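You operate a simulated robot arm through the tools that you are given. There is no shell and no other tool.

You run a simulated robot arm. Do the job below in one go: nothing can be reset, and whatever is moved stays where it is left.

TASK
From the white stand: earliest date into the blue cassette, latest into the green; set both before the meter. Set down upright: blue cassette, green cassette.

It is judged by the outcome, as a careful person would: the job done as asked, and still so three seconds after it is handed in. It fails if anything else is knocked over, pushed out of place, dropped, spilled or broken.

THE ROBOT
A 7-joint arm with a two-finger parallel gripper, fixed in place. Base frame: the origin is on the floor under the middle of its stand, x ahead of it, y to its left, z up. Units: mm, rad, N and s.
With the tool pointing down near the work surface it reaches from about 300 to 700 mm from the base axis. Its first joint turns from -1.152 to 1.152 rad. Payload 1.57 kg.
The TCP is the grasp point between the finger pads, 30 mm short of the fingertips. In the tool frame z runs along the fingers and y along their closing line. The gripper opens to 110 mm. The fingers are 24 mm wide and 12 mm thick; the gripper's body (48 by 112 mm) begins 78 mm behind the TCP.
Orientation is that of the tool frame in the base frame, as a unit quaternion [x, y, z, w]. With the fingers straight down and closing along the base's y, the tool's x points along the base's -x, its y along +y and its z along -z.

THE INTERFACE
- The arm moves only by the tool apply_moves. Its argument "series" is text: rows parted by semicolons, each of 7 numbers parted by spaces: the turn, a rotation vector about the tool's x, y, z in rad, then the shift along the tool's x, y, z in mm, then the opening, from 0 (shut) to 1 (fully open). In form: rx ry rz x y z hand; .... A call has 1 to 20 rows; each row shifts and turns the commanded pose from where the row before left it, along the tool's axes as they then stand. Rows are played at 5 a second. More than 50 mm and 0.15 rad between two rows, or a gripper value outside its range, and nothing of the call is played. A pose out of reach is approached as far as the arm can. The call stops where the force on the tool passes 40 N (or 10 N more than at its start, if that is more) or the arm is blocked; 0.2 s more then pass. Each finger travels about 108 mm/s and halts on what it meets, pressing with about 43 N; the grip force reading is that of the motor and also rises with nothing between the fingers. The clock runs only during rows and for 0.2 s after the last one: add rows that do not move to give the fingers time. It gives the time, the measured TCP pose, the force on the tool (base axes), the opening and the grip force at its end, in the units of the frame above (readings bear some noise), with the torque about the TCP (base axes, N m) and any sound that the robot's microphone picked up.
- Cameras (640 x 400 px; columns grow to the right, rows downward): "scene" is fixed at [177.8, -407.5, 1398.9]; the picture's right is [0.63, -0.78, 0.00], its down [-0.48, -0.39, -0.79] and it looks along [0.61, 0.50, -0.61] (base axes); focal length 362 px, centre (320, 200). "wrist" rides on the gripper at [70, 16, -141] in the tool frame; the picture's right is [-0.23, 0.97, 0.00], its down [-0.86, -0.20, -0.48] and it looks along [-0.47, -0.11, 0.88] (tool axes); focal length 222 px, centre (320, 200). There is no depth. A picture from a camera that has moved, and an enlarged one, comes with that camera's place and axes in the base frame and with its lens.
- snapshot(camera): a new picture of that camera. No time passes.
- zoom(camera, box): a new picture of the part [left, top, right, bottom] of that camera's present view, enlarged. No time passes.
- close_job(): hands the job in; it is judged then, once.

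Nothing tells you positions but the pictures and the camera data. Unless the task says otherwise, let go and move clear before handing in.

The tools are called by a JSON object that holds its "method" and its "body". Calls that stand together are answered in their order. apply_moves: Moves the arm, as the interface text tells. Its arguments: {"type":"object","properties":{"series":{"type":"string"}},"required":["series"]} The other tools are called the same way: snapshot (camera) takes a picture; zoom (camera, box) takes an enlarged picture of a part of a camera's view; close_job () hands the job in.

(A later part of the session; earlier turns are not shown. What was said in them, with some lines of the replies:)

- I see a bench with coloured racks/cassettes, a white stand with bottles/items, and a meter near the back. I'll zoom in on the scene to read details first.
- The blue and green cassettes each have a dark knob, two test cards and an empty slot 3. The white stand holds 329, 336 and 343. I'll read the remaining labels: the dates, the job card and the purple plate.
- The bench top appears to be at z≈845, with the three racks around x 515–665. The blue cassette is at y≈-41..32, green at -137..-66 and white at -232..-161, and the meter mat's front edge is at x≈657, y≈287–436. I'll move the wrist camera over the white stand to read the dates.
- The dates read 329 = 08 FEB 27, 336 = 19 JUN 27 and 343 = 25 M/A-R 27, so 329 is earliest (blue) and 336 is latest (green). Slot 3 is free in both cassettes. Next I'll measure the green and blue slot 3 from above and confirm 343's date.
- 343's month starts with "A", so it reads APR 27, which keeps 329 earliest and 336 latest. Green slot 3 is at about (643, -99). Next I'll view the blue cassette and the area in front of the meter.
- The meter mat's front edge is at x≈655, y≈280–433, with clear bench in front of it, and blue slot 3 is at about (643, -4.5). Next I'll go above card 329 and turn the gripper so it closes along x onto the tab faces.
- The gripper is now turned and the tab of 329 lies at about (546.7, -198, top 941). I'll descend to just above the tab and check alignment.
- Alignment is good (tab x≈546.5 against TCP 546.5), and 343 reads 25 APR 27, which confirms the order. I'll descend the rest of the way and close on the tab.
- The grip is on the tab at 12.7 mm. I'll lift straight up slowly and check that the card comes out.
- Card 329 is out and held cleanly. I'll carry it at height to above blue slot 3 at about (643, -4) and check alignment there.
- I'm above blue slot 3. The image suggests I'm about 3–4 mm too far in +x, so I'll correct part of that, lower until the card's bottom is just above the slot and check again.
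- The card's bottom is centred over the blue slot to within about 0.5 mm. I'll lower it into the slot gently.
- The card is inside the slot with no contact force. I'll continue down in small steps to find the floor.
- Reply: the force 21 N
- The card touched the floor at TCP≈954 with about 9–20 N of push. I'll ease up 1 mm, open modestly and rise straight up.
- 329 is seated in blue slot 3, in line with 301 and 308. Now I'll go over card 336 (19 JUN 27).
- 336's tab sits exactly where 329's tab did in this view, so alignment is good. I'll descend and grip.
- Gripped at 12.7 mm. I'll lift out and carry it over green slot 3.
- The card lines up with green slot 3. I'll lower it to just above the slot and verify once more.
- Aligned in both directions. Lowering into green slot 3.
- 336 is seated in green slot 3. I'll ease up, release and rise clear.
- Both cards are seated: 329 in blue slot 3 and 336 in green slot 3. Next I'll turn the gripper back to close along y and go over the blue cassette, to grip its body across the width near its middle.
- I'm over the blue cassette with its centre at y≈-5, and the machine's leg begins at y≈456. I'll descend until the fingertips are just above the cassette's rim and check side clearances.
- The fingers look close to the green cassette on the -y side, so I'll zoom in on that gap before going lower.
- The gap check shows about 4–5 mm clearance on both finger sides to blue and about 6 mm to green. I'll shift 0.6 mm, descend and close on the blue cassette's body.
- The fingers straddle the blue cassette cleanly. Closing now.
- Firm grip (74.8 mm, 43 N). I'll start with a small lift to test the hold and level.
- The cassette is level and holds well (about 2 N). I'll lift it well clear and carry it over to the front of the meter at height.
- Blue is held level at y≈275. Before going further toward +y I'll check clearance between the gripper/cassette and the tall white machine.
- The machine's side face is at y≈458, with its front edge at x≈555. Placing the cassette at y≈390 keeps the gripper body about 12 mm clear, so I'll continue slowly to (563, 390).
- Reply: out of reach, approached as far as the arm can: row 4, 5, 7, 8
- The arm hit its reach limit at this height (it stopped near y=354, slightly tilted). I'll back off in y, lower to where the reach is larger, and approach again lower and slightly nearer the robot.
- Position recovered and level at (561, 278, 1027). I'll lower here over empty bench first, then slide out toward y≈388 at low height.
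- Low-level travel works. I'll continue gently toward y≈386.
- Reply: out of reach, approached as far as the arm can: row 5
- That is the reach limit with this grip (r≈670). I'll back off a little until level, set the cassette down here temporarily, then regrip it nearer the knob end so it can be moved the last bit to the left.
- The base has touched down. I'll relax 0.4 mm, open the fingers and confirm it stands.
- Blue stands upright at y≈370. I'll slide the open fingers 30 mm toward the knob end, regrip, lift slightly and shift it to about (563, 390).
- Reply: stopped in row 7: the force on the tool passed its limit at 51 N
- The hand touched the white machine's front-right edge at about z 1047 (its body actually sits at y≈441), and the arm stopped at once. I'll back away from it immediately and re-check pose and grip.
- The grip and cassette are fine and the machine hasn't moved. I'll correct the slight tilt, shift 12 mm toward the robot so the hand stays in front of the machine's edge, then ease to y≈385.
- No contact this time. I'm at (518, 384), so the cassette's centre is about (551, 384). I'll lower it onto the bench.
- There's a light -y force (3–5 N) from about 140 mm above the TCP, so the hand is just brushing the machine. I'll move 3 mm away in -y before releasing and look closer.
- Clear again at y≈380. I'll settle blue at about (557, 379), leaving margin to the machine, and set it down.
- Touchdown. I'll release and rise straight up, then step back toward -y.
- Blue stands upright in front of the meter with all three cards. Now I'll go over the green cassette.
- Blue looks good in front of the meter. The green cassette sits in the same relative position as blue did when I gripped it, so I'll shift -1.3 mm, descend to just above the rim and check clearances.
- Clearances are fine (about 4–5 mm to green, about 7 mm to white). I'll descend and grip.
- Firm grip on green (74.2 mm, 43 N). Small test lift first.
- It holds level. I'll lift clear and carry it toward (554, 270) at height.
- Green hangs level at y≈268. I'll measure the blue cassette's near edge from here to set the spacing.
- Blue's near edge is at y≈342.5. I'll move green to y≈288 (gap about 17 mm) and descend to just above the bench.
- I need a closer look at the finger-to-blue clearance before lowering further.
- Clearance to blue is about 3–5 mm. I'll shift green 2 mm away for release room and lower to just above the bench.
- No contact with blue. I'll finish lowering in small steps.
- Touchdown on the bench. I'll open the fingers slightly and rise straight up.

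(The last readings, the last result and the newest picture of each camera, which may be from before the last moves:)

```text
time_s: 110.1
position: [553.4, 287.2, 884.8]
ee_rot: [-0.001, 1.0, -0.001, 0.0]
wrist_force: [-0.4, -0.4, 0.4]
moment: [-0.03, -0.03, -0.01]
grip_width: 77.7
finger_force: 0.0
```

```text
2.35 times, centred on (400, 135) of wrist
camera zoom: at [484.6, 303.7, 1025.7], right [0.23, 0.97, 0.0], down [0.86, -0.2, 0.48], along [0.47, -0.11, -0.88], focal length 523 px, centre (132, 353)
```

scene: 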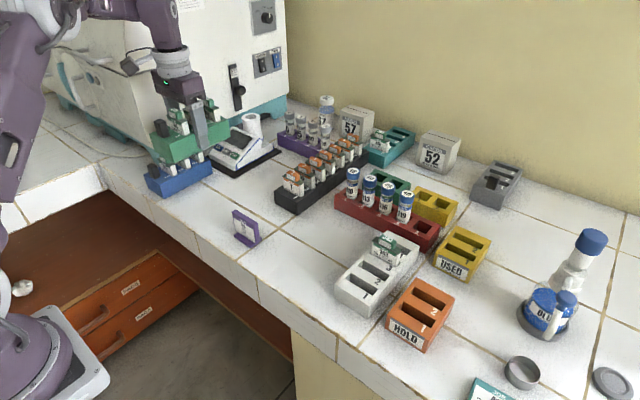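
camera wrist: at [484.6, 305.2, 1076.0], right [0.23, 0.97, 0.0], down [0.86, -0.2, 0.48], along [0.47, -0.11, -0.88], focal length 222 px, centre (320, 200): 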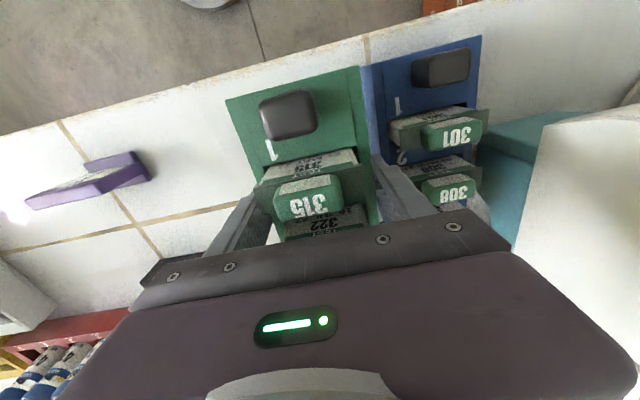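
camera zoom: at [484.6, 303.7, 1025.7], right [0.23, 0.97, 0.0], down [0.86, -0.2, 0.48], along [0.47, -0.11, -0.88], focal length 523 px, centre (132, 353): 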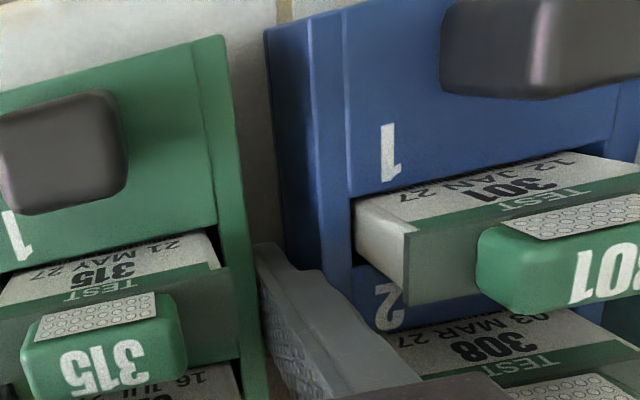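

Released with no side forces. Rising straight up slowly, then moving clear.

{"method": "apply_moves", "body": {"series": "0 0 0 0 0 -4 0.71; 0 0 0 0 0 -8 0.71; 0 0 0 0 0 -12 0.71; 0 0 0 0 0 -18 0.71; 0 0 0 0 0 -25 0.71; 0 0 0 0 0 -30 0.71; 0 0 0 0 0 -30 0.71; 0 0 0 0 -15 -25 0.71; 0 0 0 15 -35 0 0.71; 0 0 0 25 -40 0 0.71; 0 0 0 25 -40 0 0.71; 0 0 0 25 -40 0 0.71; 0 0 0 25 -40 0 0.71; 0 0 0 25 -40 0 0.71; 0 0 0 0 0 0 0.71"}}

{"method": "snapshot", "body": {"camera": "scene"}}

{"method": "zoom", "body": {"camera": "scene", "box": [130, 90, 270, 210]}}

{"method": "zoom", "body": {"camera": "scene", "box": [220, 130, 460, 330]}}

{"method": "snapshot", "body": {"camera": "wrist"}}

```text
time_s: 113.3
position: [414.0, 36.9, 1035.9]
ee_rot: [0.0, 1.0, 0.0, 0.0]
wrist_force: [-0.9, 0.5, -0.4]
moment: [-0.01, -0.01, 0.0]
grip_width: 78.1
finger_force: 0.0
```

```text
taken
```

scene: 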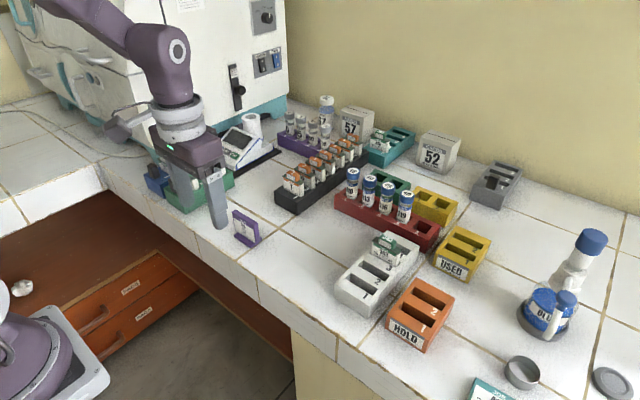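

```text
3.33 times, centred on (200, 150) of scene
camera zoom: at [177.8, -407.6, 1398.9], right [0.63, -0.78, 0.0], down [-0.48, -0.39, -0.79], along [0.61, 0.5, -0.61], focal length 1207 px, centre (720, 367)
```

zoom: 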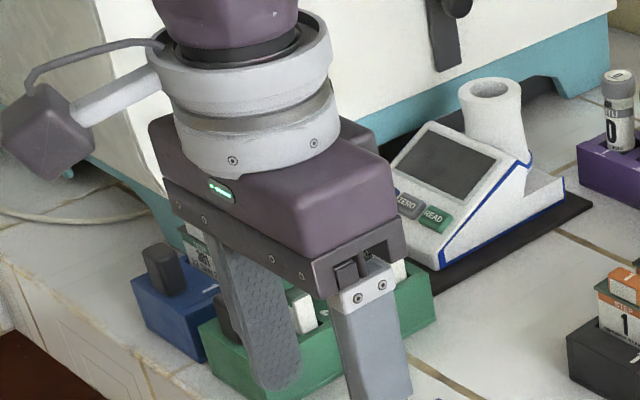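

```text
2.00 times, centred on (340, 230) of scene
camera zoom: at [177.8, -407.6, 1398.9], right [0.63, -0.78, 0.0], down [-0.48, -0.39, -0.79], along [0.61, 0.5, -0.61], focal length 724 px, centre (280, 140)
```

zoom: 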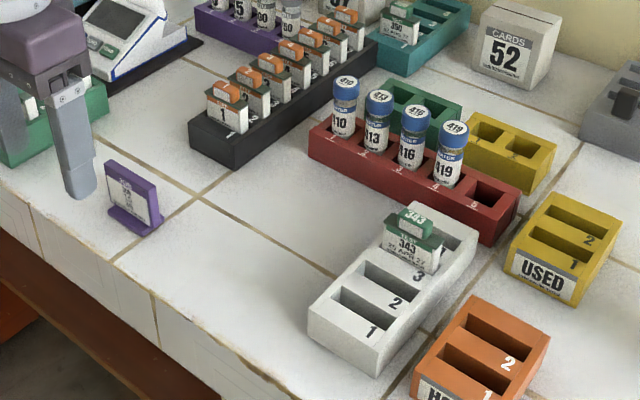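

```text
taken
camera wrist: at [344.4, 52.8, 1177.7], right [0.23, 0.97, 0.0], down [0.86, -0.2, 0.48], along [0.47, -0.11, -0.88], focal length 222 px, centre (320, 200)
```

wrist: 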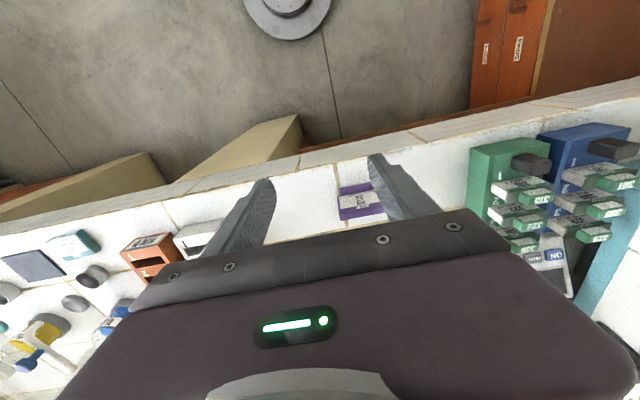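

Both cassettes stand in front of the meter. I'll move the arm further aside so the fixed camera can verify everything.

{"method": "apply_moves", "body": {"series": "0 0 0 5 -35 -10 0.71; 0 0 0 5 -40 -10 0.71; 0 0 0 5 -40 -10 0.71; 0 0 0 5 -40 -10 0.71; 0 0 0 5 -40 -10 0.71; 0 0 0 0 -30 0 0.71; 0 0 0 0 0 0 0.71"}}

{"method": "snapshot", "body": {"camera": "scene"}}

{"method": "zoom", "body": {"camera": "scene", "box": [130, 90, 270, 210]}}

{"method": "zoom", "body": {"camera": "scene", "box": [150, 120, 250, 220]}}

```text
time_s: 114.9
position: [388.9, -189.5, 1086.8]
ee_rot: [0.0, 1.0, 0.0, -0.001]
wrist_force: [0.2, 0.9, -0.2]
moment: [0.05, 0.0, 0.01]
grip_width: 77.9
finger_force: 0.0
```

```text
taken
```

scene: 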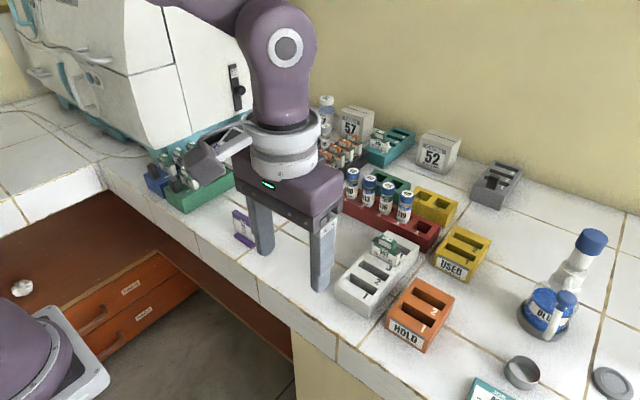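

```text
3.33 times, centred on (200, 150) of scene
camera zoom: at [177.8, -407.6, 1398.9], right [0.63, -0.78, 0.0], down [-0.48, -0.39, -0.79], along [0.61, 0.5, -0.61], focal length 1207 px, centre (720, 367)
```

zoom: 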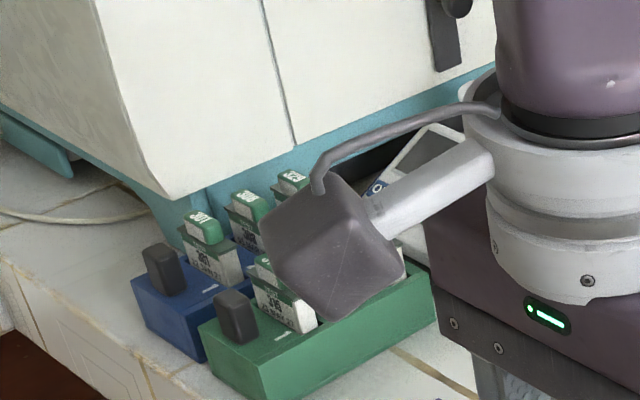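

```text
4.00 times, centred on (200, 170) of scene
camera zoom: at [177.8, -407.6, 1398.9], right [0.63, -0.78, 0.0], down [-0.48, -0.39, -0.79], along [0.61, 0.5, -0.61], focal length 1448 px, centre (800, 320)
```

zoom: 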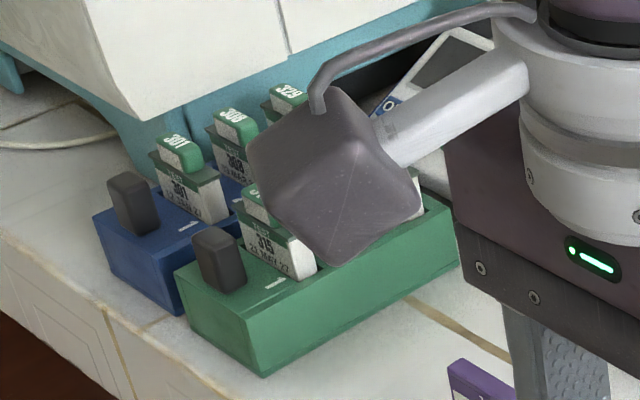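

{"method": "apply_moves", "body": {"series": "0 0 0 -35 -2 0 0.71; 0 0 0 -40 -2 0 0.71; 0 0 0 -40 -2 0 0.71; 0 0 0 -40 -2 0 0.71; 0 0 0 0 0 0 0.71; 0 0 0 0 0 0 0.71"}}

{"method": "snapshot", "body": {"camera": "scene"}}

{"method": "zoom", "body": {"camera": "scene", "box": [130, 90, 270, 210]}}

{"method": "zoom", "body": {"camera": "scene", "box": [140, 130, 240, 220]}}

```text
time_s: 116.3
position: [543.8, -195.1, 1086.0]
ee_rot: [0.0, 1.0, 0.0, 0.001]
wrist_force: [-0.5, -0.4, 0.5]
moment: [0.02, -0.02, -0.01]
grip_width: 78.1
finger_force: 0.1
```

```text
taken
```

scene: 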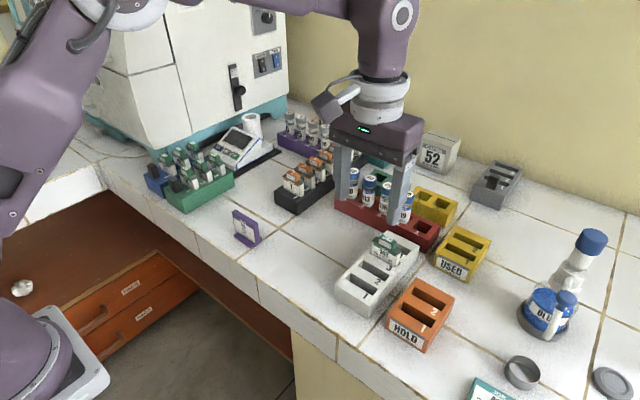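

```text
3.33 times, centred on (200, 150) of scene
camera zoom: at [177.8, -407.5, 1398.9], right [0.63, -0.78, 0.0], down [-0.48, -0.39, -0.79], along [0.61, 0.5, -0.61], focal length 1207 px, centre (720, 367)
```

zoom: 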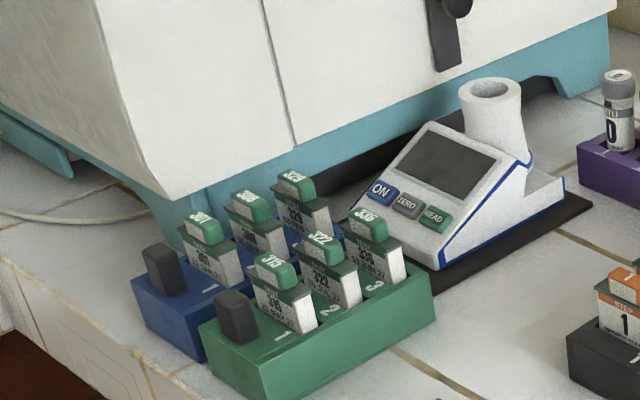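

```text
4.44 times, centred on (190, 175) of scene
camera zoom: at [177.8, -407.5, 1398.9], right [0.63, -0.78, 0.0], down [-0.48, -0.39, -0.79], along [0.61, 0.5, -0.61], focal length 1610 px, centre (898, 311)
```

zoom: 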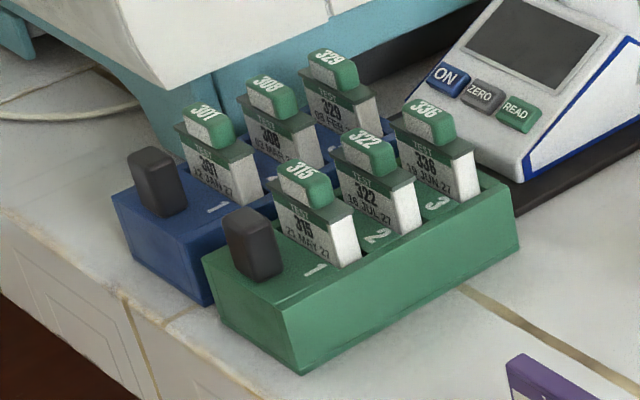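

Both cassettes stand upright side by side in front of the meter. Blue holds 329 (08 FEB 27) and green holds 336 (19 JUN 27). 343 stays in the white stand, and the JOB sign, racks and meter are undisturbed. The gripper is empty and clear, so I'm handing in.

{"method": "close_job", "body": {}}

```text
The job is handed in.
```

I put the earliest card, 329 (08 FEB 27), in slot 3 of the blue cassette and the latest, 336 (19 JUN 27), in slot 3 of the green. Both cassettes now stand upright side by side in front of the meter. I've handed the job in.

- **Rest of the bench:** Card 343 (25 APR 27) is still in the white stand. In the last pictures nothing else on the bench looked knocked over or moved.
- **Contact with the machine:** while I was placing the blue cassette, the hand touched the large white machine beside the meter. The first touch was a brief 51 N before the arm stopped itself, and later it brushed the machine at 3–5 N. I backed off each time, and the machine shows no sign of having moved.
- **Position:** that machine and the arm's reach kept me from centring the pair on the meter. Blue is in front of the meter's body. Green sits further right, about level with the right edge of the meter's mat.
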